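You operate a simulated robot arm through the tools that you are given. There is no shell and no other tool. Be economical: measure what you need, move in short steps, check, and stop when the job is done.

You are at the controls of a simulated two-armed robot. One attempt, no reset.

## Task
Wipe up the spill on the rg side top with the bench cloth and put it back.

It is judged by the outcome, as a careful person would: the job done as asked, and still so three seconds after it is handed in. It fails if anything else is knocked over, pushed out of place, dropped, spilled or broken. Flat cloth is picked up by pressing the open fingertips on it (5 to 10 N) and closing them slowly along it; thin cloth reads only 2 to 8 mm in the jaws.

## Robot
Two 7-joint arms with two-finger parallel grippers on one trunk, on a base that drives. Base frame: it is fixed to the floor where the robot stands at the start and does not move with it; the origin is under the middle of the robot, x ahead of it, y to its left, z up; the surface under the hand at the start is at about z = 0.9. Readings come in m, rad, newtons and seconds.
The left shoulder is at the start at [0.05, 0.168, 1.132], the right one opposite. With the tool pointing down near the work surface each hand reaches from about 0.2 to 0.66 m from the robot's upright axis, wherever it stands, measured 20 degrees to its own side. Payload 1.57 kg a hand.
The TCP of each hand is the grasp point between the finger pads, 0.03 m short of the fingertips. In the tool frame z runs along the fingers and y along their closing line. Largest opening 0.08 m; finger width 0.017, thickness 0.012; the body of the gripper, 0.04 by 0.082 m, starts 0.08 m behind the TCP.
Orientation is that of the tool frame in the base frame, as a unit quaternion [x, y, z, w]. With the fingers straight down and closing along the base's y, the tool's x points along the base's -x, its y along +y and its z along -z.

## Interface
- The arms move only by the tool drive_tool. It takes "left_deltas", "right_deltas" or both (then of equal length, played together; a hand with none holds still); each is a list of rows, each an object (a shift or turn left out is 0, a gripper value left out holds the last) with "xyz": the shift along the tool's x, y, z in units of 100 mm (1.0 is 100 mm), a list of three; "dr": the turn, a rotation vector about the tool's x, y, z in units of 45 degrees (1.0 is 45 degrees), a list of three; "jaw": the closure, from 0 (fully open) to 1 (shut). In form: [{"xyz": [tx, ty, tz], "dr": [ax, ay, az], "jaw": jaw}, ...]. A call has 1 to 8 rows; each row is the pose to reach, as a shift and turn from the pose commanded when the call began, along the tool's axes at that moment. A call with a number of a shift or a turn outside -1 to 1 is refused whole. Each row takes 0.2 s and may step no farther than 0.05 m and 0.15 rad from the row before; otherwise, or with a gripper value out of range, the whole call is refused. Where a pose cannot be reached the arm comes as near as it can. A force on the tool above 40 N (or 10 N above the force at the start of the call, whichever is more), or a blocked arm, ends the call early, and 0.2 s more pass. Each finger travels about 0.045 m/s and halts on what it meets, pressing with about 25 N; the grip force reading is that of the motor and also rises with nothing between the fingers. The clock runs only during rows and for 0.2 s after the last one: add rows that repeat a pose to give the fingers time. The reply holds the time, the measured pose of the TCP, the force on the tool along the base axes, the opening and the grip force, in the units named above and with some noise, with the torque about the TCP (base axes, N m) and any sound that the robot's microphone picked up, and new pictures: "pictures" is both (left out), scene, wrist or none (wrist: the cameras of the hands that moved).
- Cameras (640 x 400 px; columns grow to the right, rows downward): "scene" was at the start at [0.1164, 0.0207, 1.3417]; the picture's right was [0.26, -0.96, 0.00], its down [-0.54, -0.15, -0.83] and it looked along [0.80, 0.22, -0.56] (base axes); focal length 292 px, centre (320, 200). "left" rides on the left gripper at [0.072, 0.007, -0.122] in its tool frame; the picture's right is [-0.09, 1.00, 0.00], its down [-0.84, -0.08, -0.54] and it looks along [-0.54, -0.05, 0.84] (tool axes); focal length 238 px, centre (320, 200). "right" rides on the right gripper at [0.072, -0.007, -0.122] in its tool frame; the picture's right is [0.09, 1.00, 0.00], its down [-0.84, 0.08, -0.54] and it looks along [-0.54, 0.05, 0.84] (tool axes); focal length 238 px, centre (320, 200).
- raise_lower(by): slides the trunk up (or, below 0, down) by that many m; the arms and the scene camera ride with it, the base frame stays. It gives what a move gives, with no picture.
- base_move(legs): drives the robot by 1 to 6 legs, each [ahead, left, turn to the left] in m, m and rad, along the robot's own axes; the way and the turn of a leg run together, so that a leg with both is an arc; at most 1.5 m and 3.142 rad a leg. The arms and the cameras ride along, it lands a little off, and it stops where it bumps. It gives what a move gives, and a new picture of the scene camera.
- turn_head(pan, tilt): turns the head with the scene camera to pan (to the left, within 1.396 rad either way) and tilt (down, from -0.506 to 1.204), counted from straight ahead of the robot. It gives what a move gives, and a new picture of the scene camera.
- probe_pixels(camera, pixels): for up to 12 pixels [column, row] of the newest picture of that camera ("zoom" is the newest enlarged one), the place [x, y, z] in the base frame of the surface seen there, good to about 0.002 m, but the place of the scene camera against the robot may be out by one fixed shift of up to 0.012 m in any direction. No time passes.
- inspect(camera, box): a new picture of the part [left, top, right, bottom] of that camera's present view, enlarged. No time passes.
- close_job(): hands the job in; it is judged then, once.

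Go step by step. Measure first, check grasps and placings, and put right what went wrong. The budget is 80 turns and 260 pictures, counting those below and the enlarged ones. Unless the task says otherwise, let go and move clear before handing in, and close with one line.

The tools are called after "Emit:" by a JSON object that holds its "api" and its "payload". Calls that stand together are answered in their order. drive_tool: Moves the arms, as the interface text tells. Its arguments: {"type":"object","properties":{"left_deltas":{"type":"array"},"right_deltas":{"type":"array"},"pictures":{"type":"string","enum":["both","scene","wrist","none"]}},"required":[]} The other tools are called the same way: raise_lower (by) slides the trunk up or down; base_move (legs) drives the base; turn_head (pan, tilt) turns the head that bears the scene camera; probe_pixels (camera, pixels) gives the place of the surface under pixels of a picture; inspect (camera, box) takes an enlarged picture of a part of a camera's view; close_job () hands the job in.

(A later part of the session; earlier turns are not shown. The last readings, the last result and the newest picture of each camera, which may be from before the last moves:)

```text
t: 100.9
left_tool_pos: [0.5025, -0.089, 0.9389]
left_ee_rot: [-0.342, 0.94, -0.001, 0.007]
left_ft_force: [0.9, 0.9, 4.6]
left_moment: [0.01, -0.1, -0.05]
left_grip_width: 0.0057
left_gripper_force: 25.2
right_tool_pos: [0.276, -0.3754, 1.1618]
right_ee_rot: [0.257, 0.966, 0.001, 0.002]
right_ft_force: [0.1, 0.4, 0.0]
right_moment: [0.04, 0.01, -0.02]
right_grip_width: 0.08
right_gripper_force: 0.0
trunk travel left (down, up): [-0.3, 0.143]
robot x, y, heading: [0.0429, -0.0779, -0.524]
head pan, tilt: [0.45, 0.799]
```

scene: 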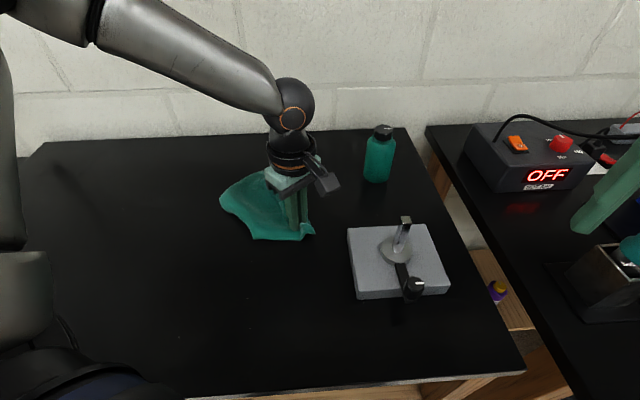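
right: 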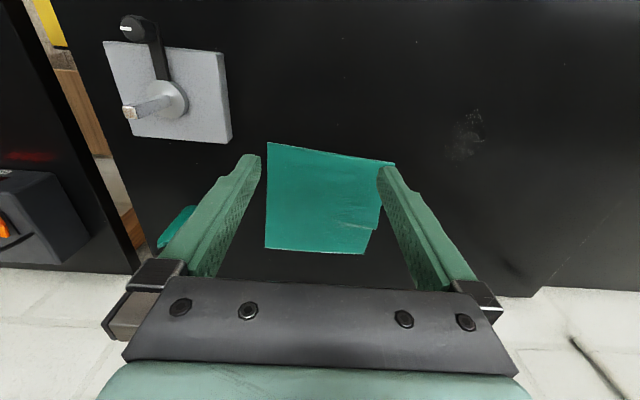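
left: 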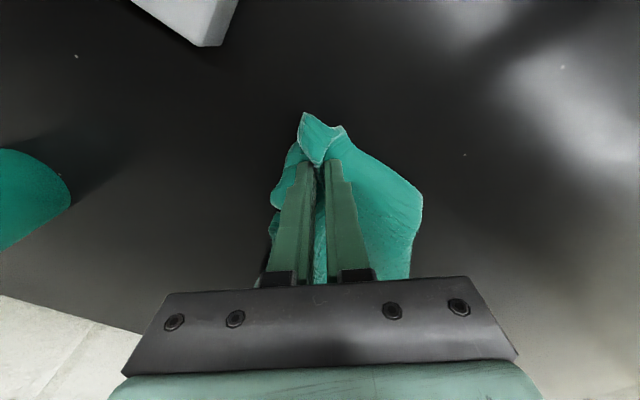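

Now I'll release, raise, and look.

Emit:
{"api": "drive_tool", "payload": {"left_deltas": [{"xyz": [0, 0, 0], "jaw": 0.8}, {"xyz": [0, 0, 0], "jaw": 0.6}, {"xyz": [0, 0, -0.1], "jaw": 0.5}, {"xyz": [0, 0, -0.5]}, {"xyz": [0, 0, -1.0]}], "pictures": "none"}}

Emit:
{"api": "drive_tool", "payload": {"left_deltas": [{"xyz": [0, 0, -0.5]}, {"xyz": [0, 0.3, -0.9]}, {"xyz": [0, 0.7, -1.0]}, {"xyz": [0, 0.7, -1.0]}]}}

Emit:
{"api": "inspect", "payload": {"camera": "scene", "box": [180, 130, 380, 255]}}

Emit:
{"api": "inspect", "payload": {"camera": "left", "box": [120, 80, 440, 280]}}

```text
t: 102.1
left_tool_pos: [0.5004, -0.0846, 1.0416]
left_ee_rot: [-0.342, 0.94, -0.001, 0.006]
left_ft_force: [-0.1, 0.3, -0.3]
left_moment: [0.0, 0.02, -0.01]
left_grip_width: 0.04
left_gripper_force: 0.1
right_tool_pos: [0.2755, -0.3754, 1.1635]
right_ee_rot: [0.256, 0.967, 0.002, 0.002]
right_ft_force: [-0.5, -0.4, -0.3]
right_moment: [-0.01, 0.01, -0.05]
right_grip_width: 0.08
right_gripper_force: 0.1
trunk travel left (down, up): [-0.3, 0.143]
robot x, y, heading: [0.0459, -0.0762, -0.52]
head pan, tilt: [0.45, 0.799]
```

```text
t: 103.1
left_tool_pos: [0.4577, -0.0353, 1.1417]
left_ee_rot: [-0.342, 0.94, 0.0, 0.006]
left_ft_force: [0.1, -0.1, -0.4]
left_moment: [-0.01, 0.03, 0.04]
left_grip_width: 0.04
left_gripper_force: 0.1
right_tool_pos: [0.2747, -0.3759, 1.1619]
right_ee_rot: [0.257, 0.966, 0.001, 0.002]
right_ft_force: [-0.5, -0.1, 0.0]
right_moment: [0.01, -0.02, 0.01]
right_grip_width: 0.08
right_gripper_force: 0.1
trunk travel left (down, up): [-0.3, 0.143]
robot x, y, heading: [0.0447, -0.0834, -0.519]
head pan, tilt: [0.45, 0.799]
```

scene: 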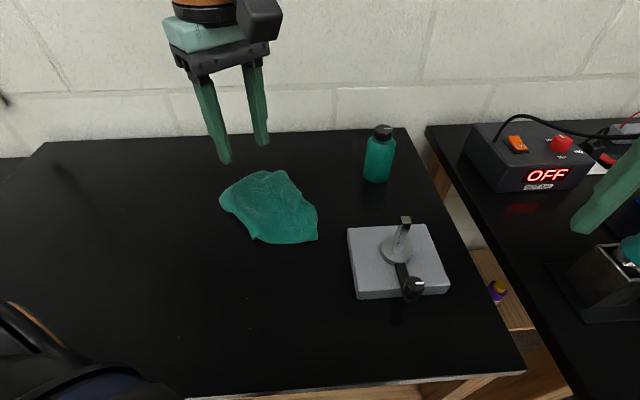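
left: 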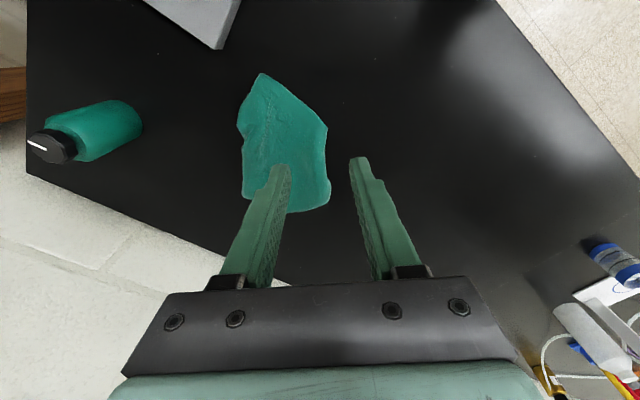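

```text
3.20 times, centred on (280, 192) of scene
```

zoom: 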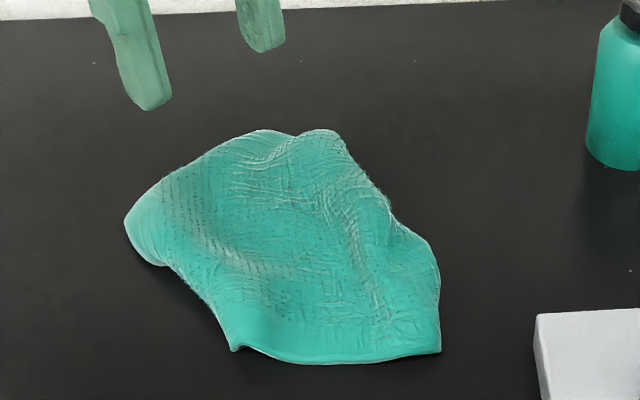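

```text
2.00 times, centred on (280, 180) of left
```

zoom: 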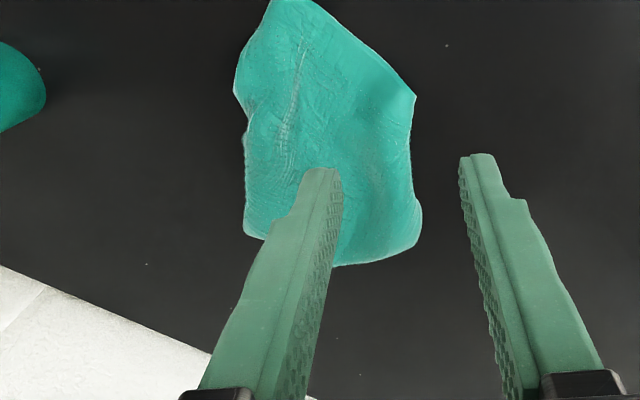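

The near-right corner is now clean at scene zoom (440,350), with the rest partly folded under. I'll measure the outline.

Emit:
{"api": "probe_pixels", "payload": {"camera": "left", "pixels": [[262, 76], [300, 102], [325, 128], [328, 187], [290, 210], [244, 195], [246, 145], [239, 124], [285, 150], [270, 100]]}}

```text
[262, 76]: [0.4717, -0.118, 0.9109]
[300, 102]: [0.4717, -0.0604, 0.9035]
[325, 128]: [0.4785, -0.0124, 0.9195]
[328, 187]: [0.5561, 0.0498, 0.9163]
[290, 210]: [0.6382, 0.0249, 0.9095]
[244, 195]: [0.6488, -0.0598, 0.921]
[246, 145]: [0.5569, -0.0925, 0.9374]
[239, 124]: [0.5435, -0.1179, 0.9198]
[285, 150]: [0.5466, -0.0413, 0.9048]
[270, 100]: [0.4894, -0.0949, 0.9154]
```

The corner A is right at its home point (0.472, -0.118), but the left part is tucked under. I'll grip only the tip of that corner with a light press, lift so everything unfolds, and lay it again with a longer drag.

Emit:
{"api": "drive_tool", "payload": {"left_deltas": [{"xyz": [0.1, -0.4, 0.3], "jaw": 0.6}, {"xyz": [0.175, -0.7, 0.6]}, {"xyz": [0.175, -0.7, 1.0]}, {"xyz": [0.175, -0.7, 1.0]}], "pictures": "none"}}

Emit:
{"api": "drive_tool", "payload": {"left_deltas": [{"xyz": [0, 0, 0.4]}, {"xyz": [0, 0, 0.8]}, {"xyz": [0, 0, 0.92]}, {"xyz": [0, 0, 0.92]}], "pictures": "wrist"}}

```text
refused: row 1 steps farther than a row can; nothing moved
```

```text
t: 104.1
left_tool_pos: [0.4572, -0.0375, 1.0489]
left_ee_rot: [-0.341, 0.94, 0.0, 0.005]
left_ft_force: [-0.3, -0.1, -0.2]
left_moment: [-0.02, -0.02, -0.02]
left_grip_width: 0.0402
left_gripper_force: 0.1
right_tool_pos: [0.2757, -0.3761, 1.1628]
right_ee_rot: [0.258, 0.966, 0.001, 0.002]
right_ft_force: [-0.2, 0.7, -0.2]
right_moment: [0.01, 0.01, -0.01]
right_grip_width: 0.0798
right_gripper_force: 0.0
trunk travel left (down, up): [-0.3, 0.143]
robot x, y, heading: [0.0468, -0.0785, -0.517]
head pan, tilt: [0.45, 0.799]
```

left: 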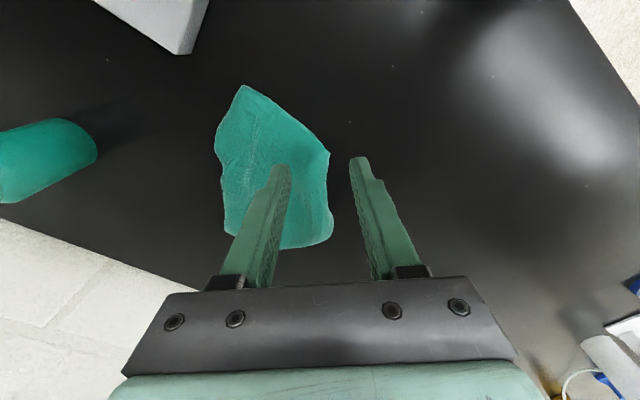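

A step was too long, so only the descent happened, which is harmless. I'll do the sideways move and then go down.

Emit:
{"api": "drive_tool", "payload": {"left_deltas": [{"xyz": [0.1, -0.35, 0.1], "jaw": 0.62}, {"xyz": [0.175, -0.7, 0.2]}, {"xyz": [0.175, -0.7, 0.6]}, {"xyz": [0.175, -0.7, 0.95]}, {"xyz": [0.175, -0.7, 0.95]}], "pictures": "wrist"}}

```text
t: 105.3
left_tool_pos: [0.4891, -0.1002, 0.957]
left_ee_rot: [-0.341, 0.94, -0.001, 0.006]
left_ft_force: [0.6, -0.5, 0.4]
left_moment: [-0.02, 0.0, 0.03]
left_grip_width: 0.0306
left_gripper_force: 0.1
right_tool_pos: [0.2748, -0.3748, 1.1622]
right_ee_rot: [0.257, 0.966, 0.001, 0.002]
right_ft_force: [0.6, 1.3, 0.3]
right_moment: [0.01, 0.03, -0.02]
right_grip_width: 0.0804
right_gripper_force: 0.1
trunk travel left (down, up): [-0.3, 0.143]
robot x, y, heading: [0.0466, -0.0792, -0.525]
head pan, tilt: [0.45, 0.799]
```

left: 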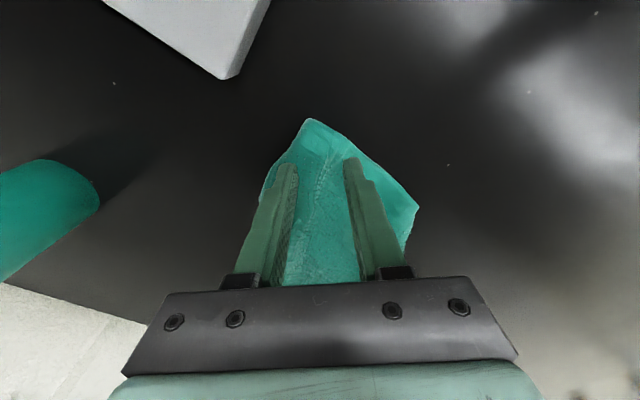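

It's aligned well on the corner. I'll press lightly and close.

Emit:
{"api": "drive_tool", "payload": {"left_deltas": [{"xyz": [0.04, 0, 0.1]}, {"xyz": [0.04, 0, 0.19]}, {"xyz": [0.04, 0, 0.205]}, {"xyz": [0.04, 0, 0.205]}], "pictures": "none"}}

```text
t: 106.3
left_tool_pos: [0.4873, -0.1044, 0.9355]
left_ee_rot: [-0.342, 0.94, -0.002, 0.007]
left_ft_force: [-0.5, 1.6, 9.5]
left_moment: [-0.08, -0.1, 0.0]
left_grip_width: 0.0297
left_gripper_force: 0.1
right_tool_pos: [0.2743, -0.3755, 1.1618]
right_ee_rot: [0.257, 0.966, 0.002, 0.002]
right_ft_force: [0.2, 0.1, -0.1]
right_moment: [0.0, 0.03, -0.02]
right_grip_width: 0.0798
right_gripper_force: 0.0
trunk travel left (down, up): [-0.3, 0.143]
robot x, y, heading: [0.0462, -0.0755, -0.516]
head pan, tilt: [0.45, 0.799]
```

Emit:
{"api": "drive_tool", "payload": {"left_deltas": [{"xyz": [0, 0, -0.006], "jaw": 0.66}, {"xyz": [0, 0, -0.008], "jaw": 0.72}, {"xyz": [0, 0, -0.01], "jaw": 0.78}, {"xyz": [0, 0, -0.012], "jaw": 0.84}, {"xyz": [0, 0, -0.012], "jaw": 0.9}, {"xyz": [0, 0, -0.012], "jaw": 1.0}, {"xyz": [0, 0, -0.012], "jaw": 1.0}], "pictures": "wrist"}}

```text
t: 107.9
left_tool_pos: [0.4856, -0.1052, 0.9358]
left_ee_rot: [-0.341, 0.94, -0.002, 0.007]
left_ft_force: [1.2, 1.4, 18.9]
left_moment: [0.01, -0.01, 0.0]
left_grip_width: 0.003
left_gripper_force: 24.1
right_tool_pos: [0.2747, -0.3761, 1.1637]
right_ee_rot: [0.256, 0.967, 0.002, 0.002]
right_ft_force: [0.0, 0.6, 0.0]
right_moment: [0.0, 0.04, -0.03]
right_grip_width: 0.08
right_gripper_force: 0.0
trunk travel left (down, up): [-0.3, 0.143]
robot x, y, heading: [0.0496, -0.0787, -0.524]
head pan, tilt: [0.45, 0.799]
```

left: 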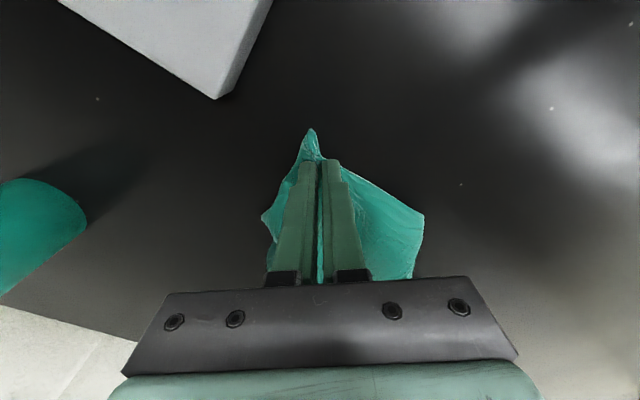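

At 3.0 mm only a single fold of the corner is held. I'll lift straight up, slowly and high.

Emit:
{"api": "drive_tool", "payload": {"left_deltas": [{"xyz": [0, 0, -0.2]}, {"xyz": [-0.05, 0, -0.4]}, {"xyz": [-0.1, 0, -0.6]}, {"xyz": [-0.2, 0, -0.8]}, {"xyz": [-0.3, 0, -1.0]}], "pictures": "none"}}

Emit:
{"api": "drive_tool", "payload": {"left_deltas": [{"xyz": [-0.1, 0, -0.25]}, {"xyz": [-0.2, 0, -0.5]}, {"xyz": [-0.3, 0, -0.75]}, {"xyz": [-0.4, 0, -1.0]}], "pictures": "none"}}

Emit:
{"api": "drive_tool", "payload": {"left_deltas": [{"xyz": [0, 0, -0.25]}, {"xyz": [0, 0, -0.5]}, {"xyz": [0, 0, -0.75]}, {"xyz": [0, 0, -0.9]}]}}

Emit:
{"api": "inspect", "payload": {"camera": "scene", "box": [160, 30, 400, 180]}}

```text
t: 109.1
left_tool_pos: [0.5067, -0.0846, 1.0361]
left_ee_rot: [-0.342, 0.94, -0.002, 0.006]
left_ft_force: [0.3, -1.0, 1.4]
left_moment: [-0.02, 0.0, -0.03]
left_grip_width: 0.0
left_gripper_force: 21.4
right_tool_pos: [0.2744, -0.3765, 1.1628]
right_ee_rot: [0.257, 0.966, 0.002, 0.002]
right_ft_force: [-0.6, -0.1, 0.2]
right_moment: [0.01, -0.01, -0.01]
right_grip_width: 0.08
right_gripper_force: 0.0
trunk travel left (down, up): [-0.3, 0.143]
robot x, y, heading: [0.0461, -0.0832, -0.515]
head pan, tilt: [0.45, 0.799]
```

```text
t: 110.1
left_tool_pos: [0.5347, -0.0602, 1.1359]
left_ee_rot: [-0.342, 0.94, 0.0, 0.006]
left_ft_force: [-0.8, 0.1, -0.3]
left_moment: [0.03, 0.01, -0.02]
left_grip_width: 0.0
left_gripper_force: 21.7
right_tool_pos: [0.2743, -0.3756, 1.1623]
right_ee_rot: [0.257, 0.966, 0.001, 0.002]
right_ft_force: [-0.2, -0.5, 0.4]
right_moment: [-0.02, -0.01, -0.01]
right_grip_width: 0.0798
right_gripper_force: 0.0
trunk travel left (down, up): [-0.3, 0.143]
robot x, y, heading: [0.0478, -0.0787, -0.524]
head pan, tilt: [0.45, 0.799]
```

```text
t: 111.1
left_tool_pos: [0.534, -0.0609, 1.2263]
left_ee_rot: [-0.342, 0.94, -0.001, 0.007]
left_ft_force: [-1.4, -0.1, -1.2]
left_moment: [0.01, 0.01, 0.0]
left_grip_width: 0.0001
left_gripper_force: 21.4
right_tool_pos: [0.2735, -0.3753, 1.1621]
right_ee_rot: [0.256, 0.967, 0.001, 0.002]
right_ft_force: [-0.4, 0.0, 0.7]
right_moment: [0.01, 0.0, 0.06]
right_grip_width: 0.0803
right_gripper_force: 0.0
trunk travel left (down, up): [-0.3, 0.143]
robot x, y, heading: [0.0489, -0.0771, -0.517]
head pan, tilt: [0.45, 0.799]
```

scene: 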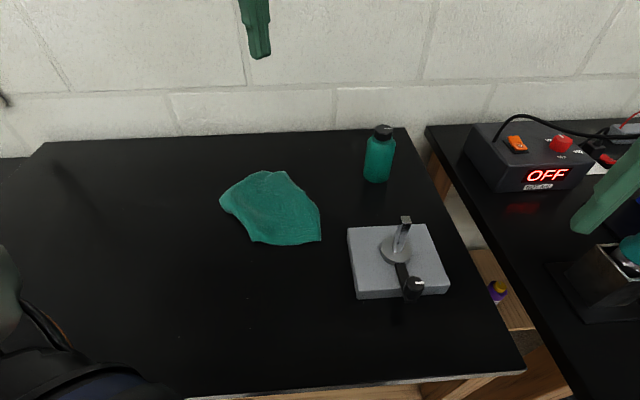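
left: 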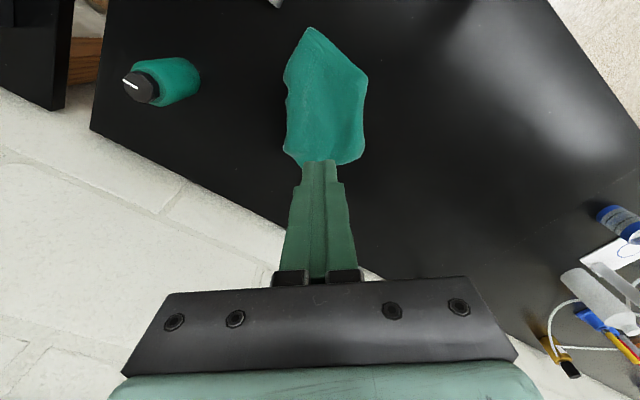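

```text
2.67 times, centred on (280, 105) of scene
```

zoom: 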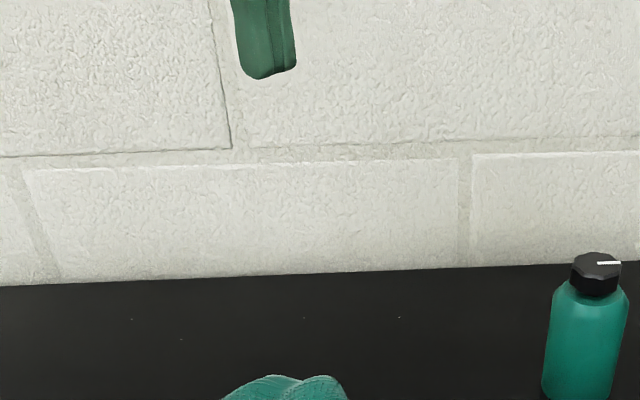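

The shallow fold slipped out, so I need a wider bite. I'll go back over the same corner about 3.5 cm inside the tip, with a 46 mm opening.

Emit:
{"api": "probe_pixels", "payload": {"camera": "left", "pixels": [[309, 31], [365, 77], [335, 52]]}}

Emit:
{"api": "drive_tool", "payload": {"left_deltas": [{"xyz": [0.1, 0, 0.4], "jaw": 0.42}, {"xyz": [0.3, 0, 0.75]}, {"xyz": [0.5, 0, 1.0]}], "pictures": "none"}}

Emit:
{"api": "drive_tool", "payload": {"left_deltas": [{"xyz": [0, 0, 0.45]}, {"xyz": [0, 0, 0.9]}, {"xyz": [0, 0, 1.0]}], "pictures": "none"}}

Emit:
{"api": "drive_tool", "payload": {"left_deltas": [{"xyz": [0, 0, 0.4]}, {"xyz": [0, 0, 0.68]}, {"xyz": [0, 0, 0.68]}], "pictures": "wrist"}}

```text
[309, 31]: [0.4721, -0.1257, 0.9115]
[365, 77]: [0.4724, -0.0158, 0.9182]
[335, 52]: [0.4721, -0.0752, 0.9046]
```

```text
t: 111.9
left_tool_pos: [0.496, -0.0895, 1.1239]
left_ee_rot: [-0.342, 0.94, -0.002, 0.006]
left_ft_force: [-0.5, 1.1, -0.4]
left_moment: [0.01, -0.07, 0.02]
left_grip_width: 0.0467
left_gripper_force: 0.0
right_tool_pos: [0.2747, -0.3753, 1.1622]
right_ee_rot: [0.257, 0.966, 0.001, 0.002]
right_ft_force: [0.1, -0.7, 0.6]
right_moment: [0.01, -0.02, -0.03]
right_grip_width: 0.0801
right_gripper_force: 0.0
trunk travel left (down, up): [-0.3, 0.143]
robot x, y, heading: [0.0412, -0.0811, -0.517]
head pan, tilt: [0.45, 0.799]
```

```text
t: 112.7
left_tool_pos: [0.5019, -0.0918, 1.0228]
left_ee_rot: [-0.342, 0.94, -0.001, 0.008]
left_ft_force: [-0.4, 0.9, 0.5]
left_moment: [-0.01, -0.04, -0.04]
left_grip_width: 0.0463
left_gripper_force: 0.0
right_tool_pos: [0.2746, -0.3748, 1.1626]
right_ee_rot: [0.257, 0.966, 0.002, 0.003]
right_ft_force: [-0.2, -0.1, 0.2]
right_moment: [-0.01, 0.0, 0.04]
right_grip_width: 0.0799
right_gripper_force: 0.0
trunk travel left (down, up): [-0.3, 0.143]
robot x, y, heading: [0.0469, -0.0807, -0.519]
head pan, tilt: [0.45, 0.799]
```

```text
t: 113.5
left_tool_pos: [0.5023, -0.0895, 0.9581]
left_ee_rot: [-0.342, 0.94, -0.001, 0.007]
left_ft_force: [1.2, 0.2, 0.2]
left_moment: [0.0, 0.01, -0.01]
left_grip_width: 0.0467
left_gripper_force: 0.1
right_tool_pos: [0.2732, -0.3749, 1.1626]
right_ee_rot: [0.257, 0.966, 0.001, 0.002]
right_ft_force: [0.6, -0.2, -0.3]
right_moment: [0.0, 0.04, 0.03]
right_grip_width: 0.0799
right_gripper_force: 0.0
trunk travel left (down, up): [-0.3, 0.143]
robot x, y, heading: [0.0472, -0.0789, -0.521]
head pan, tilt: [0.45, 0.799]
```

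left: 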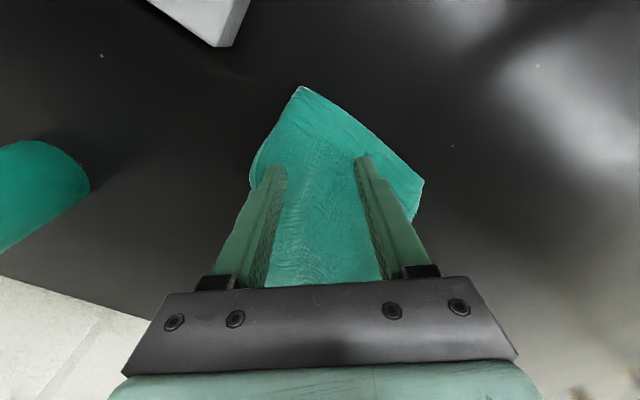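

I'm about 4.7 cm from the tip, so I'll move 1 cm toward it, press to about 6 N, and close with slight easing. All in one sequence.

Emit:
{"api": "drive_tool", "payload": {"left_deltas": [{"xyz": [0.1, 0, 0.12]}, {"xyz": [0.1, 0, 0.2]}, {"xyz": [0.1, 0, 0.215]}, {"xyz": [0.1, 0, 0.215]}], "pictures": "none"}}

Emit:
{"api": "drive_tool", "payload": {"left_deltas": [{"xyz": [0, 0, 0.003], "jaw": 0.5}, {"xyz": [0, 0, 0.003], "jaw": 0.59}, {"xyz": [0, 0, 0.0], "jaw": 0.68}, {"xyz": [0, 0, -0.002], "jaw": 0.76}, {"xyz": [0, 0, -0.004], "jaw": 0.84}, {"xyz": [0, 0, -0.006], "jaw": 0.92}, {"xyz": [0, 0, -0.006], "jaw": 1.0}, {"xyz": [0, 0, -0.006], "jaw": 1.0}], "pictures": "wrist"}}

```text
t: 114.5
left_tool_pos: [0.4942, -0.0966, 0.9361]
left_ee_rot: [-0.342, 0.94, -0.001, 0.008]
left_ft_force: [-0.3, 0.8, 8.0]
left_moment: [-0.16, -0.17, 0.05]
left_grip_width: 0.0456
left_gripper_force: 0.0
right_tool_pos: [0.2749, -0.3751, 1.1633]
right_ee_rot: [0.257, 0.966, 0.002, 0.002]
right_ft_force: [-0.4, -0.4, -0.3]
right_moment: [0.01, 0.01, 0.01]
right_grip_width: 0.0799
right_gripper_force: 0.1
trunk travel left (down, up): [-0.3, 0.143]
robot x, y, heading: [0.0416, -0.077, -0.526]
head pan, tilt: [0.45, 0.799]
```

```text
t: 116.3
left_tool_pos: [0.4919, -0.0995, 0.937]
left_ee_rot: [-0.342, 0.94, -0.001, 0.007]
left_ft_force: [0.5, 0.5, 8.9]
left_moment: [-0.03, 0.04, -0.02]
left_grip_width: 0.0037
left_gripper_force: 24.2
right_tool_pos: [0.2737, -0.375, 1.1628]
right_ee_rot: [0.257, 0.966, 0.001, 0.003]
right_ft_force: [0.0, -0.1, 1.1]
right_moment: [-0.01, 0.0, -0.02]
right_grip_width: 0.0798
right_gripper_force: 0.0
trunk travel left (down, up): [-0.3, 0.143]
robot x, y, heading: [0.0481, -0.0785, -0.513]
head pan, tilt: [0.45, 0.799]
```

left: 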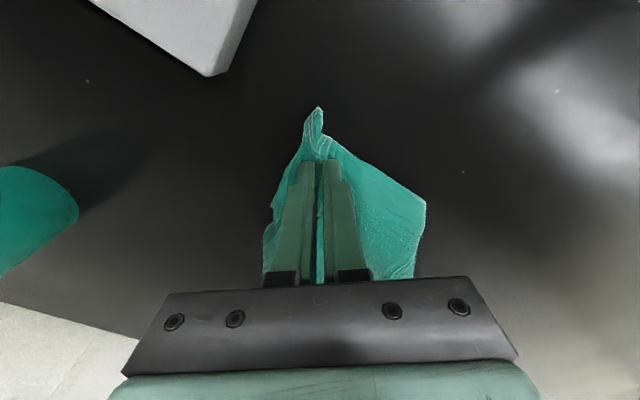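

It holds 3.7 mm with a bigger fold. I'll lift slowly.

Emit:
{"api": "drive_tool", "payload": {"left_deltas": [{"xyz": [0, 0, -0.1]}, {"xyz": [-0.05, 0, -0.25]}, {"xyz": [-0.15, 0, -0.4]}, {"xyz": [-0.25, 0, -0.55]}, {"xyz": [-0.35, 0, -0.7]}, {"xyz": [-0.45, 0, -0.85]}, {"xyz": [-0.55, 0, -1.0]}], "pictures": "none"}}

Emit:
{"api": "drive_tool", "payload": {"left_deltas": [{"xyz": [-0.1, 0, -0.2]}, {"xyz": [-0.2, 0, -0.4]}, {"xyz": [-0.3, 0, -0.6]}, {"xyz": [-0.4, 0, -0.8]}, {"xyz": [-0.5, 0, -1.0]}]}}

Emit:
{"api": "inspect", "payload": {"camera": "scene", "box": [160, 30, 400, 180]}}

```text
t: 117.9
left_tool_pos: [0.5349, -0.062, 1.0363]
left_ee_rot: [-0.342, 0.94, -0.001, 0.007]
left_ft_force: [-0.1, -0.2, -0.3]
left_moment: [-0.01, 0.01, -0.01]
left_grip_width: 0.0027
left_gripper_force: 24.4
right_tool_pos: [0.2738, -0.3747, 1.1616]
right_ee_rot: [0.258, 0.966, 0.001, 0.002]
right_ft_force: [-0.5, -1.1, 0.8]
right_moment: [0.01, 0.02, 0.02]
right_grip_width: 0.0798
right_gripper_force: 0.1
trunk travel left (down, up): [-0.3, 0.143]
robot x, y, heading: [0.0467, -0.0814, -0.519]
head pan, tilt: [0.45, 0.799]
```

```text
t: 119.1
left_tool_pos: [0.57, -0.0314, 1.1377]
left_ee_rot: [-0.342, 0.94, -0.001, 0.006]
left_ft_force: [0.4, -0.3, -0.2]
left_moment: [-0.01, -0.03, 0.0]
left_grip_width: 0.0028
left_gripper_force: 24.3
right_tool_pos: [0.2744, -0.3754, 1.1633]
right_ee_rot: [0.257, 0.966, 0.001, 0.002]
right_ft_force: [-0.3, 0.5, -0.3]
right_moment: [0.03, -0.01, -0.02]
right_grip_width: 0.0799
right_gripper_force: 0.1
trunk travel left (down, up): [-0.3, 0.143]
robot x, y, heading: [0.0447, -0.079, -0.521]
head pan, tilt: [0.45, 0.799]
```

scene: 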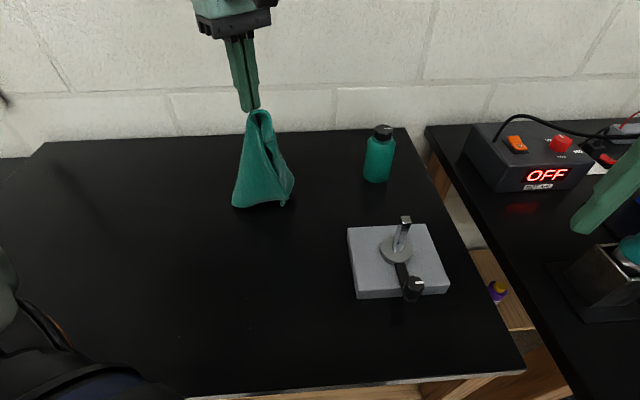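
left: 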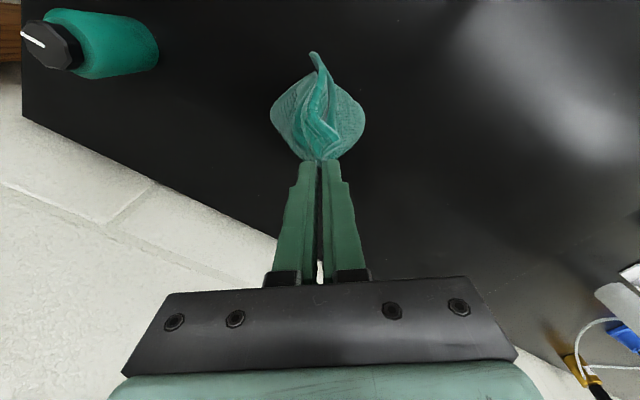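

```text
2.67 times, centred on (280, 105) of scene
```

zoom: 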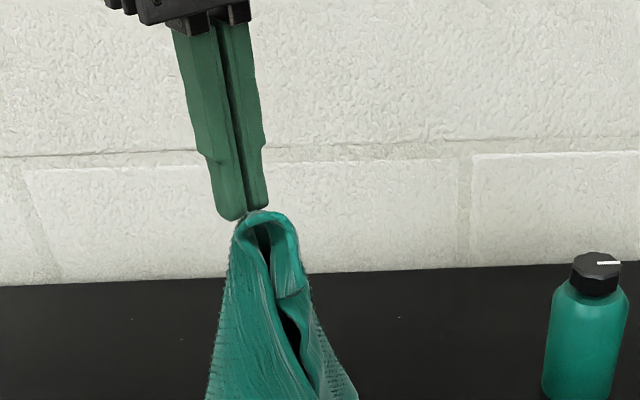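

It's held well and hanging from one corner. I'll move inward and up, then lay it diagonally, finishing with a low drag to the home corner.

Emit:
{"api": "drive_tool", "payload": {"left_deltas": [{"xyz": [-0.2, 0, -0.15]}, {"xyz": [-0.45, 0, -0.3]}, {"xyz": [-0.7, 0, -0.45]}, {"xyz": [-0.9, 0, -0.5]}, {"xyz": [-0.9, 0, -0.5]}, {"xyz": [-0.9, 0, -0.5]}], "pictures": "none"}}

Emit:
{"api": "drive_tool", "payload": {"left_deltas": [{"xyz": [0, 0, 0.25]}, {"xyz": [0, 0, 0.5]}, {"xyz": [0.1, 0, 0.75]}, {"xyz": [0.2, 0, 1.0]}], "pictures": "scene"}}

Emit:
{"api": "drive_tool", "payload": {"left_deltas": [{"xyz": [0.2, 0, 0.25]}, {"xyz": [0.45, 0, 0.5]}, {"xyz": [0.7, 0, 0.7]}, {"xyz": [0.9, 0, 0.9]}], "pictures": "none"}}

Emit:
{"api": "drive_tool", "payload": {"left_deltas": [{"xyz": [0.2, 0, 0.3]}, {"xyz": [0.45, 0, 0.5]}, {"xyz": [0.7, 0, 0.54]}, {"xyz": [0.85, 0, 0.56]}, {"xyz": [0.85, 0, 0.56]}]}}

Emit:
{"api": "inspect", "payload": {"camera": "scene", "box": [180, 130, 380, 255]}}

```text
t: 120.5
left_tool_pos: [0.6377, 0.0277, 1.192]
left_ee_rot: [-0.342, 0.94, -0.001, 0.007]
left_ft_force: [0.4, 0.8, -0.6]
left_moment: [-0.02, -0.04, 0.01]
left_grip_width: 0.0029
left_gripper_force: 24.4
right_tool_pos: [0.2751, -0.3757, 1.1618]
right_ee_rot: [0.258, 0.966, 0.002, 0.002]
right_ft_force: [0.3, 0.6, -0.1]
right_moment: [-0.03, 0.0, -0.01]
right_grip_width: 0.08
right_gripper_force: 0.0
trunk travel left (down, up): [-0.3, 0.143]
robot x, y, heading: [0.0429, -0.0805, -0.522]
head pan, tilt: [0.45, 0.799]
```

```text
t: 121.5
left_tool_pos: [0.6257, 0.0146, 1.088]
left_ee_rot: [-0.342, 0.94, -0.002, 0.007]
left_ft_force: [-0.3, -0.4, -0.3]
left_moment: [-0.03, 0.0, -0.02]
left_grip_width: 0.0027
left_gripper_force: 23.4
right_tool_pos: [0.2743, -0.3756, 1.1622]
right_ee_rot: [0.257, 0.966, 0.001, 0.001]
right_ft_force: [-0.3, -0.1, -0.1]
right_moment: [0.0, 0.03, 0.0]
right_grip_width: 0.08
right_gripper_force: 0.0
trunk travel left (down, up): [-0.3, 0.143]
robot x, y, heading: [0.0473, -0.0783, -0.516]
head pan, tilt: [0.45, 0.799]
```

scene: 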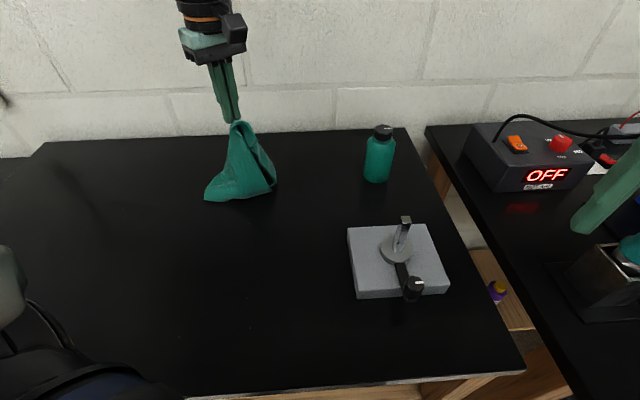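

```text
t: 122.5
left_tool_pos: [0.5565, -0.0443, 0.9988]
left_ee_rot: [-0.342, 0.94, -0.001, 0.007]
left_ft_force: [0.5, 0.9, -1.6]
left_moment: [-0.01, -0.01, -0.01]
left_grip_width: 0.003
left_gripper_force: 24.1
right_tool_pos: [0.2737, -0.3761, 1.1631]
right_ee_rot: [0.257, 0.966, 0.0, 0.002]
right_ft_force: [-0.2, -0.1, -0.3]
right_moment: [0.01, 0.0, 0.02]
right_grip_width: 0.0801
right_gripper_force: 0.1
trunk travel left (down, up): [-0.3, 0.143]
robot x, y, heading: [0.0439, -0.0792, -0.52]
head pan, tilt: [0.45, 0.799]
```

```text
t: 123.7
left_tool_pos: [0.4928, -0.0981, 0.9397]
left_ee_rot: [-0.342, 0.94, -0.001, 0.007]
left_ft_force: [0.5, 0.5, 2.3]
left_moment: [-0.04, 0.02, -0.03]
left_grip_width: 0.0031
left_gripper_force: 24.2
right_tool_pos: [0.2738, -0.3747, 1.1619]
right_ee_rot: [0.258, 0.966, 0.001, 0.002]
right_ft_force: [-0.6, -0.5, 0.3]
right_moment: [-0.02, 0.0, -0.01]
right_grip_width: 0.08
right_gripper_force: 0.1
trunk travel left (down, up): [-0.3, 0.143]
robot x, y, heading: [0.0438, -0.076, -0.521]
head pan, tilt: [0.45, 0.799]
```

scene: 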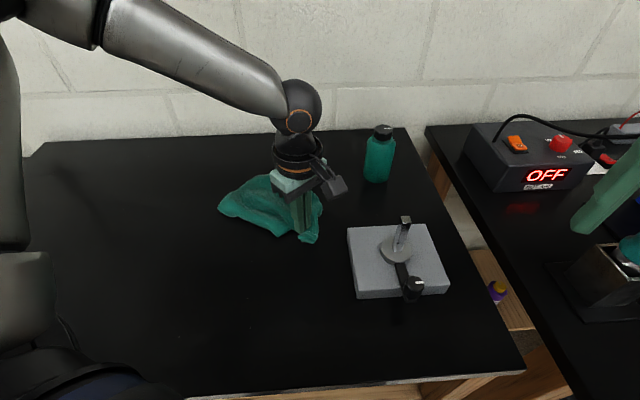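
left: 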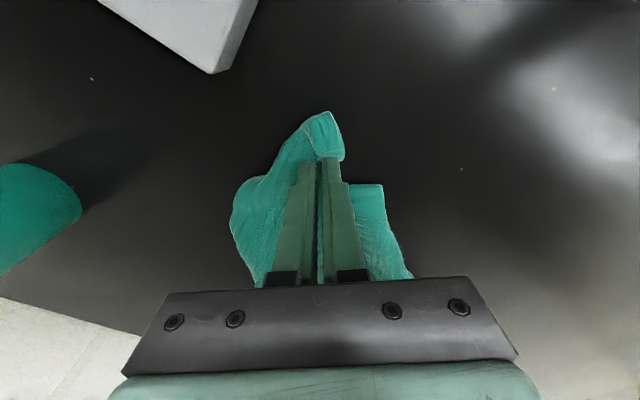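

```text
3.20 times, centred on (280, 192) of scene
```

zoom: 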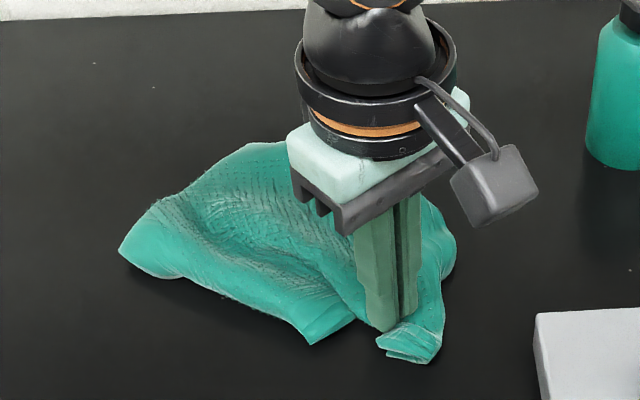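

Release, rise, and look at the result.

Emit:
{"api": "drive_tool", "payload": {"left_deltas": [{"xyz": [0, 0, 0], "jaw": 0.8}, {"xyz": [0, 0, 0], "jaw": 0.6}, {"xyz": [0, 0, -0.1], "jaw": 0.5}, {"xyz": [0, 0, -0.5]}, {"xyz": [0, 0, -0.95]}], "pictures": "none"}}

Emit:
{"api": "drive_tool", "payload": {"left_deltas": [{"xyz": [0, 0, -0.45]}, {"xyz": [0, 0.25, -0.8]}, {"xyz": [0, 0.6, -1.0]}, {"xyz": [0, 0.6, -1.0]}]}}

Emit:
{"api": "inspect", "payload": {"camera": "scene", "box": [180, 130, 380, 255]}}

Emit:
{"api": "inspect", "payload": {"camera": "left", "box": [120, 60, 440, 260]}}

Emit:
{"api": "probe_pixels", "payload": {"camera": "scene", "pixels": [[318, 242], [258, 180], [222, 205], [275, 235]]}}

```text
t: 124.9
left_tool_pos: [0.4932, -0.0953, 1.0336]
left_ee_rot: [-0.342, 0.94, -0.001, 0.007]
left_ft_force: [1.0, 0.5, -0.4]
left_moment: [0.01, 0.02, -0.03]
left_grip_width: 0.0399
left_gripper_force: 0.1
right_tool_pos: [0.2743, -0.3746, 1.1628]
right_ee_rot: [0.257, 0.966, 0.001, 0.004]
right_ft_force: [-0.1, -0.5, -0.6]
right_moment: [-0.02, 0.0, 0.0]
right_grip_width: 0.08
right_gripper_force: 0.2
trunk travel left (down, up): [-0.3, 0.143]
robot x, y, heading: [0.0482, -0.0812, -0.52]
head pan, tilt: [0.45, 0.799]
```

```text
t: 125.9
left_tool_pos: [0.4519, -0.0514, 1.1343]
left_ee_rot: [-0.341, 0.94, -0.001, 0.006]
left_ft_force: [0.3, 0.0, -0.3]
left_moment: [0.03, -0.01, 0.0]
left_grip_width: 0.0401
left_gripper_force: 0.0
right_tool_pos: [0.2735, -0.3737, 1.1623]
right_ee_rot: [0.257, 0.966, 0.001, 0.003]
right_ft_force: [-0.3, -0.6, -0.2]
right_moment: [-0.02, 0.0, 0.02]
right_grip_width: 0.0801
right_gripper_force: 0.0
trunk travel left (down, up): [-0.3, 0.143]
robot x, y, heading: [0.0456, -0.0782, -0.521]
head pan, tilt: [0.45, 0.799]
```

scene: 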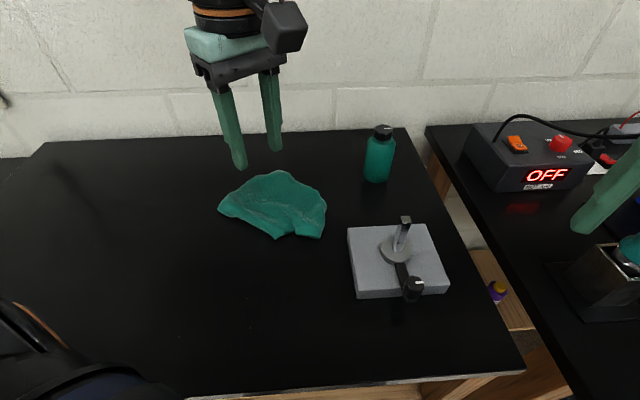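
left: 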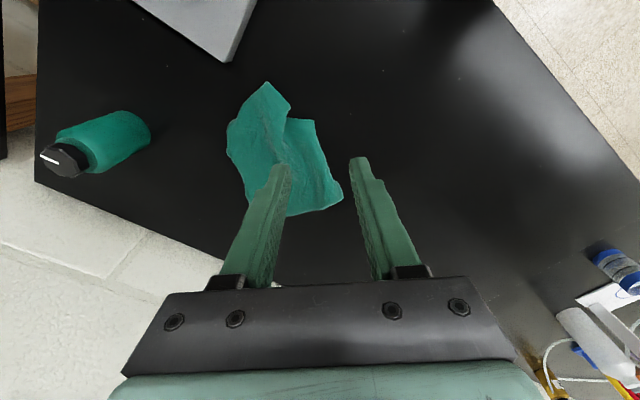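

```text
3.20 times, centred on (280, 192) of scene
```

zoom: 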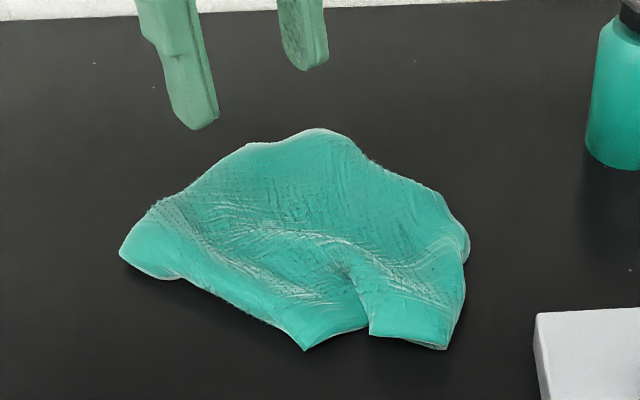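

```text
2.00 times, centred on (280, 160) of left
```

zoom: 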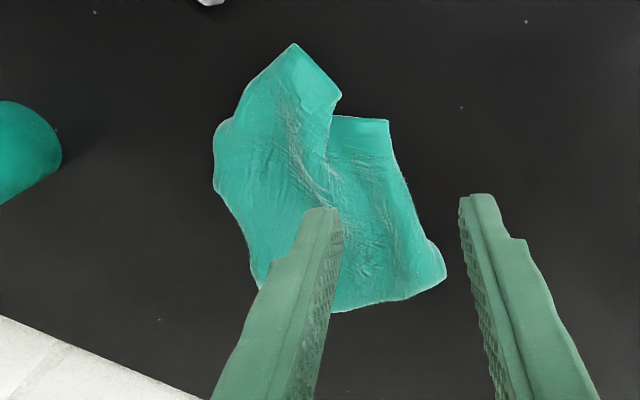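

```text
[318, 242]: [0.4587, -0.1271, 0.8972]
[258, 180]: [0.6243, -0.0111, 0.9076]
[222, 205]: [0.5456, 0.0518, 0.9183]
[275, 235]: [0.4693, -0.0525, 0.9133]
```

The cloth is spread over its home area, but it's still half folded, with corner A's layer lying over the opposite corner. I'll grip A's tip again and open it over to the far-left like a book. First I'll locate the tip.

Emit:
{"api": "probe_pixels", "payload": {"camera": "left", "pixels": [[266, 84], [288, 107], [241, 112], [268, 105], [313, 121], [341, 195], [228, 125], [229, 150], [247, 193], [290, 213]]}}

```text
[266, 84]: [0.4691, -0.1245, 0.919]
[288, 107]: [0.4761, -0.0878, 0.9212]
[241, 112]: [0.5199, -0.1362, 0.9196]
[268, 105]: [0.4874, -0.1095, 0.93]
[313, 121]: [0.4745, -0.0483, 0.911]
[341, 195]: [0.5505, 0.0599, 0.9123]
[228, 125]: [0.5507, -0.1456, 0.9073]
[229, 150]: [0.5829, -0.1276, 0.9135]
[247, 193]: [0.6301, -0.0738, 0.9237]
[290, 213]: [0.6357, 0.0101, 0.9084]
```

The leftover ridge at (0.487, -0.1095) is raised, which is ideal to pinch. I'll go down over it with a 44 mm opening and press lightly.

Emit:
{"api": "drive_tool", "payload": {"left_deltas": [{"xyz": [0, -0.35, 0.2], "jaw": 0.45}, {"xyz": [0.03, -0.65, 0.5]}, {"xyz": [0.03, -0.65, 0.85]}, {"xyz": [0.03, -0.65, 1.0]}], "pictures": "none"}}

Emit:
{"api": "drive_tool", "payload": {"left_deltas": [{"xyz": [0, 0, 0.45]}, {"xyz": [0, 0, 0.8]}, {"xyz": [0, 0, 0.93]}, {"xyz": [0, 0, 0.965]}, {"xyz": [0, 0, 0.965]}], "pictures": "wrist"}}

```text
t: 126.9
left_tool_pos: [0.4908, -0.1, 1.035]
left_ee_rot: [-0.341, 0.94, -0.001, 0.007]
left_ft_force: [-0.6, -0.1, -0.7]
left_moment: [0.02, -0.03, -0.02]
left_grip_width: 0.0441
left_gripper_force: 0.0
right_tool_pos: [0.2742, -0.3762, 1.1631]
right_ee_rot: [0.257, 0.966, 0.001, 0.003]
right_ft_force: [-0.1, -0.1, 0.3]
right_moment: [0.04, -0.03, 0.0]
right_grip_width: 0.0801
right_gripper_force: 0.1
trunk travel left (down, up): [-0.3, 0.143]
robot x, y, heading: [0.0439, -0.0766, -0.518]
head pan, tilt: [0.45, 0.799]
```

```text
t: 128.1
left_tool_pos: [0.4951, -0.1046, 0.9383]
left_ee_rot: [-0.341, 0.94, -0.001, 0.007]
left_ft_force: [0.1, 0.5, 1.6]
left_moment: [-0.01, -0.03, -0.02]
left_grip_width: 0.044
left_gripper_force: 0.0
right_tool_pos: [0.2737, -0.3757, 1.1632]
right_ee_rot: [0.257, 0.966, 0.001, 0.002]
right_ft_force: [0.0, 0.3, 0.3]
right_moment: [0.0, 0.02, 0.01]
right_grip_width: 0.08
right_gripper_force: 0.0
trunk travel left (down, up): [-0.3, 0.143]
robot x, y, heading: [0.0499, -0.0791, -0.519]
head pan, tilt: [0.45, 0.799]
```

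left: 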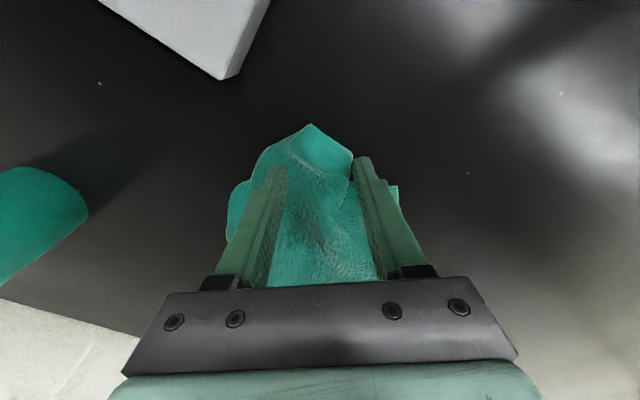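

Only 1.6 N, straddling the ridge, so only the upper layer should be caught. I'll close here with very light pressure.

Emit:
{"api": "drive_tool", "payload": {"left_deltas": [{"xyz": [0, 0, 0.012], "jaw": 0.52}, {"xyz": [0, 0, 0.012], "jaw": 0.6}, {"xyz": [0, 0, 0.012], "jaw": 0.68}, {"xyz": [0, 0, 0.012], "jaw": 0.76}, {"xyz": [0, 0, 0.012], "jaw": 0.84}, {"xyz": [0, 0, 0.01], "jaw": 0.92}, {"xyz": [0, 0, 0.01], "jaw": 1.0}, {"xyz": [0, 0, 0.01], "jaw": 1.0}], "pictures": "none"}}

Emit:
{"api": "drive_tool", "payload": {"left_deltas": [{"xyz": [0, 0, -0.1]}, {"xyz": [-0.05, 0, -0.25]}, {"xyz": [-0.15, 0, -0.4]}, {"xyz": [-0.3, 0, -0.55]}, {"xyz": [-0.45, 0, -0.65]}]}}

Emit:
{"api": "inspect", "payload": {"camera": "scene", "box": [180, 130, 380, 255]}}

```text
t: 129.9
left_tool_pos: [0.4948, -0.1042, 0.938]
left_ee_rot: [-0.342, 0.94, -0.001, 0.007]
left_ft_force: [0.2, 0.2, 0.7]
left_moment: [-0.02, -0.01, 0.04]
left_grip_width: 0.0051
left_gripper_force: 24.5
right_tool_pos: [0.273, -0.3757, 1.1627]
right_ee_rot: [0.258, 0.966, 0.0, 0.003]
right_ft_force: [0.1, 1.6, 0.1]
right_moment: [0.0, 0.01, -0.01]
right_grip_width: 0.08
right_gripper_force: 0.0
trunk travel left (down, up): [-0.3, 0.143]
robot x, y, heading: [0.0445, -0.077, -0.519]
head pan, tilt: [0.45, 0.799]
```

```text
t: 131.1
left_tool_pos: [0.529, -0.0767, 1.0044]
left_ee_rot: [-0.341, 0.94, 0.0, 0.006]
left_ft_force: [0.2, 0.1, 0.8]
left_moment: [-0.02, 0.0, 0.01]
left_grip_width: 0.0052
left_gripper_force: 24.8
right_tool_pos: [0.2743, -0.3752, 1.1641]
right_ee_rot: [0.257, 0.966, 0.001, 0.002]
right_ft_force: [0.0, 0.4, 0.0]
right_moment: [-0.01, 0.05, -0.02]
right_grip_width: 0.0799
right_gripper_force: 0.0
trunk travel left (down, up): [-0.3, 0.143]
robot x, y, heading: [0.0454, -0.0808, -0.519]
head pan, tilt: [0.45, 0.799]
```

scene: 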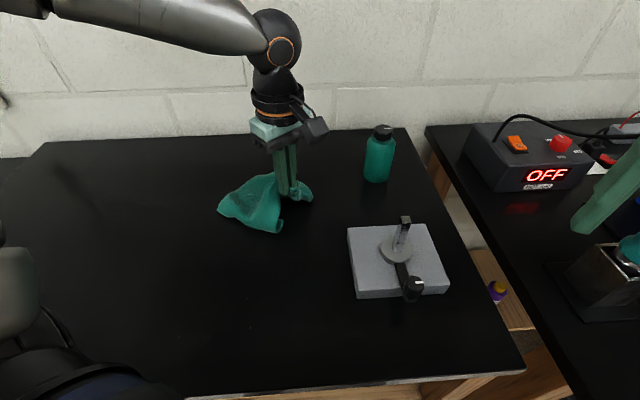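
left: 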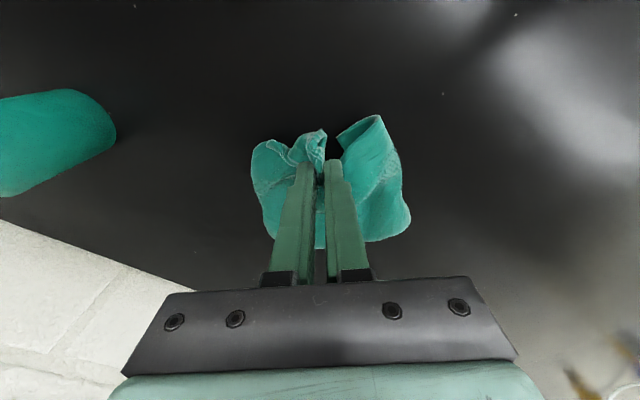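

```text
3.20 times, centred on (280, 192) of scene
```

zoom: 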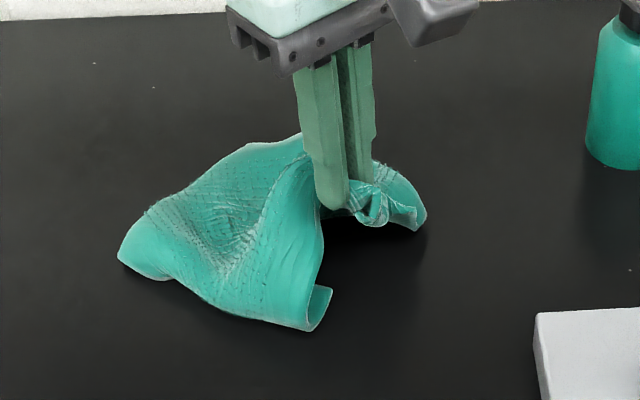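

The opposite corner stayed on the bench while A lifts away, so the layers are separating. I'll carry A over to the far-left and lay it down with an outward pull.

Emit:
{"api": "drive_tool", "payload": {"left_deltas": [{"xyz": [-0.25, 0, -0.25]}, {"xyz": [-0.5, 0, -0.4]}, {"xyz": [-0.75, 0, -0.4]}, {"xyz": [-1.0, 0, -0.3]}], "pictures": "none"}}

Emit:
{"api": "drive_tool", "payload": {"left_deltas": [{"xyz": [-0.2, 0, 0.25]}, {"xyz": [-0.4, 0, 0.55]}, {"xyz": [-0.55, 0, 0.85]}, {"xyz": [-0.75, 0, 0.9]}, {"xyz": [-0.75, 0, 0.9]}]}}

Emit:
{"api": "inspect", "payload": {"camera": "scene", "box": [180, 130, 380, 255]}}

```text
t: 132.1
left_tool_pos: [0.6057, -0.0107, 1.0335]
left_ee_rot: [-0.342, 0.94, -0.002, 0.007]
left_ft_force: [0.3, -0.4, 0.6]
left_moment: [-0.02, 0.02, 0.05]
left_grip_width: 0.0055
left_gripper_force: 25.1
right_tool_pos: [0.2749, -0.3756, 1.163]
right_ee_rot: [0.257, 0.966, 0.0, 0.004]
right_ft_force: [0.1, -0.8, -0.1]
right_moment: [0.02, 0.01, 0.02]
right_grip_width: 0.0799
right_gripper_force: 0.0
trunk travel left (down, up): [-0.3, 0.143]
robot x, y, heading: [0.0407, -0.0765, -0.524]
head pan, tilt: [0.45, 0.799]
```

```text
t: 133.3
left_tool_pos: [0.6638, 0.0374, 0.9452]
left_ee_rot: [-0.342, 0.94, -0.002, 0.007]
left_ft_force: [-2.4, -2.8, 10.8]
left_moment: [-0.22, 0.12, -0.05]
left_grip_width: 0.005
left_gripper_force: 25.1
right_tool_pos: [0.2737, -0.3753, 1.1622]
right_ee_rot: [0.257, 0.966, 0.001, 0.003]
right_ft_force: [-0.2, 0.7, -0.9]
right_moment: [0.02, -0.01, 0.0]
right_grip_width: 0.08
right_gripper_force: 0.0
trunk travel left (down, up): [-0.3, 0.143]
robot x, y, heading: [0.0444, -0.0783, -0.519]
head pan, tilt: [0.45, 0.799]
```

scene: 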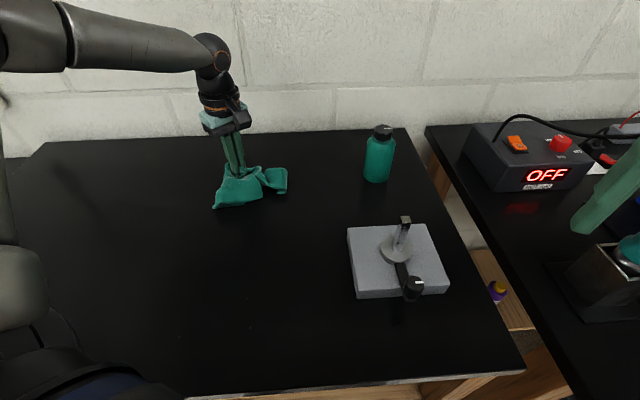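
left: 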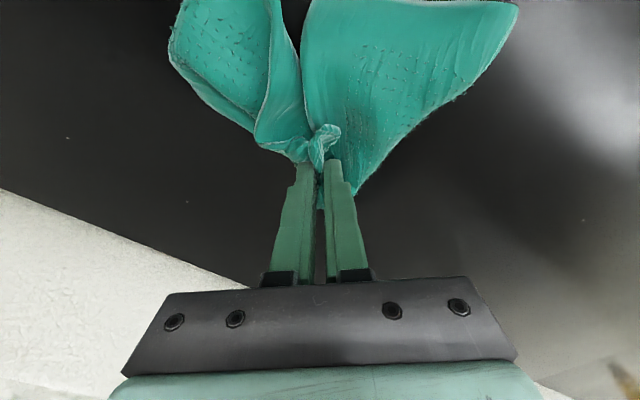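

```text
3.20 times, centred on (280, 192) of scene
```

zoom: 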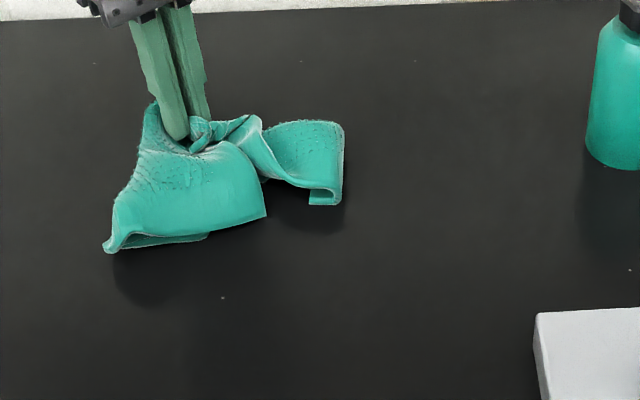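

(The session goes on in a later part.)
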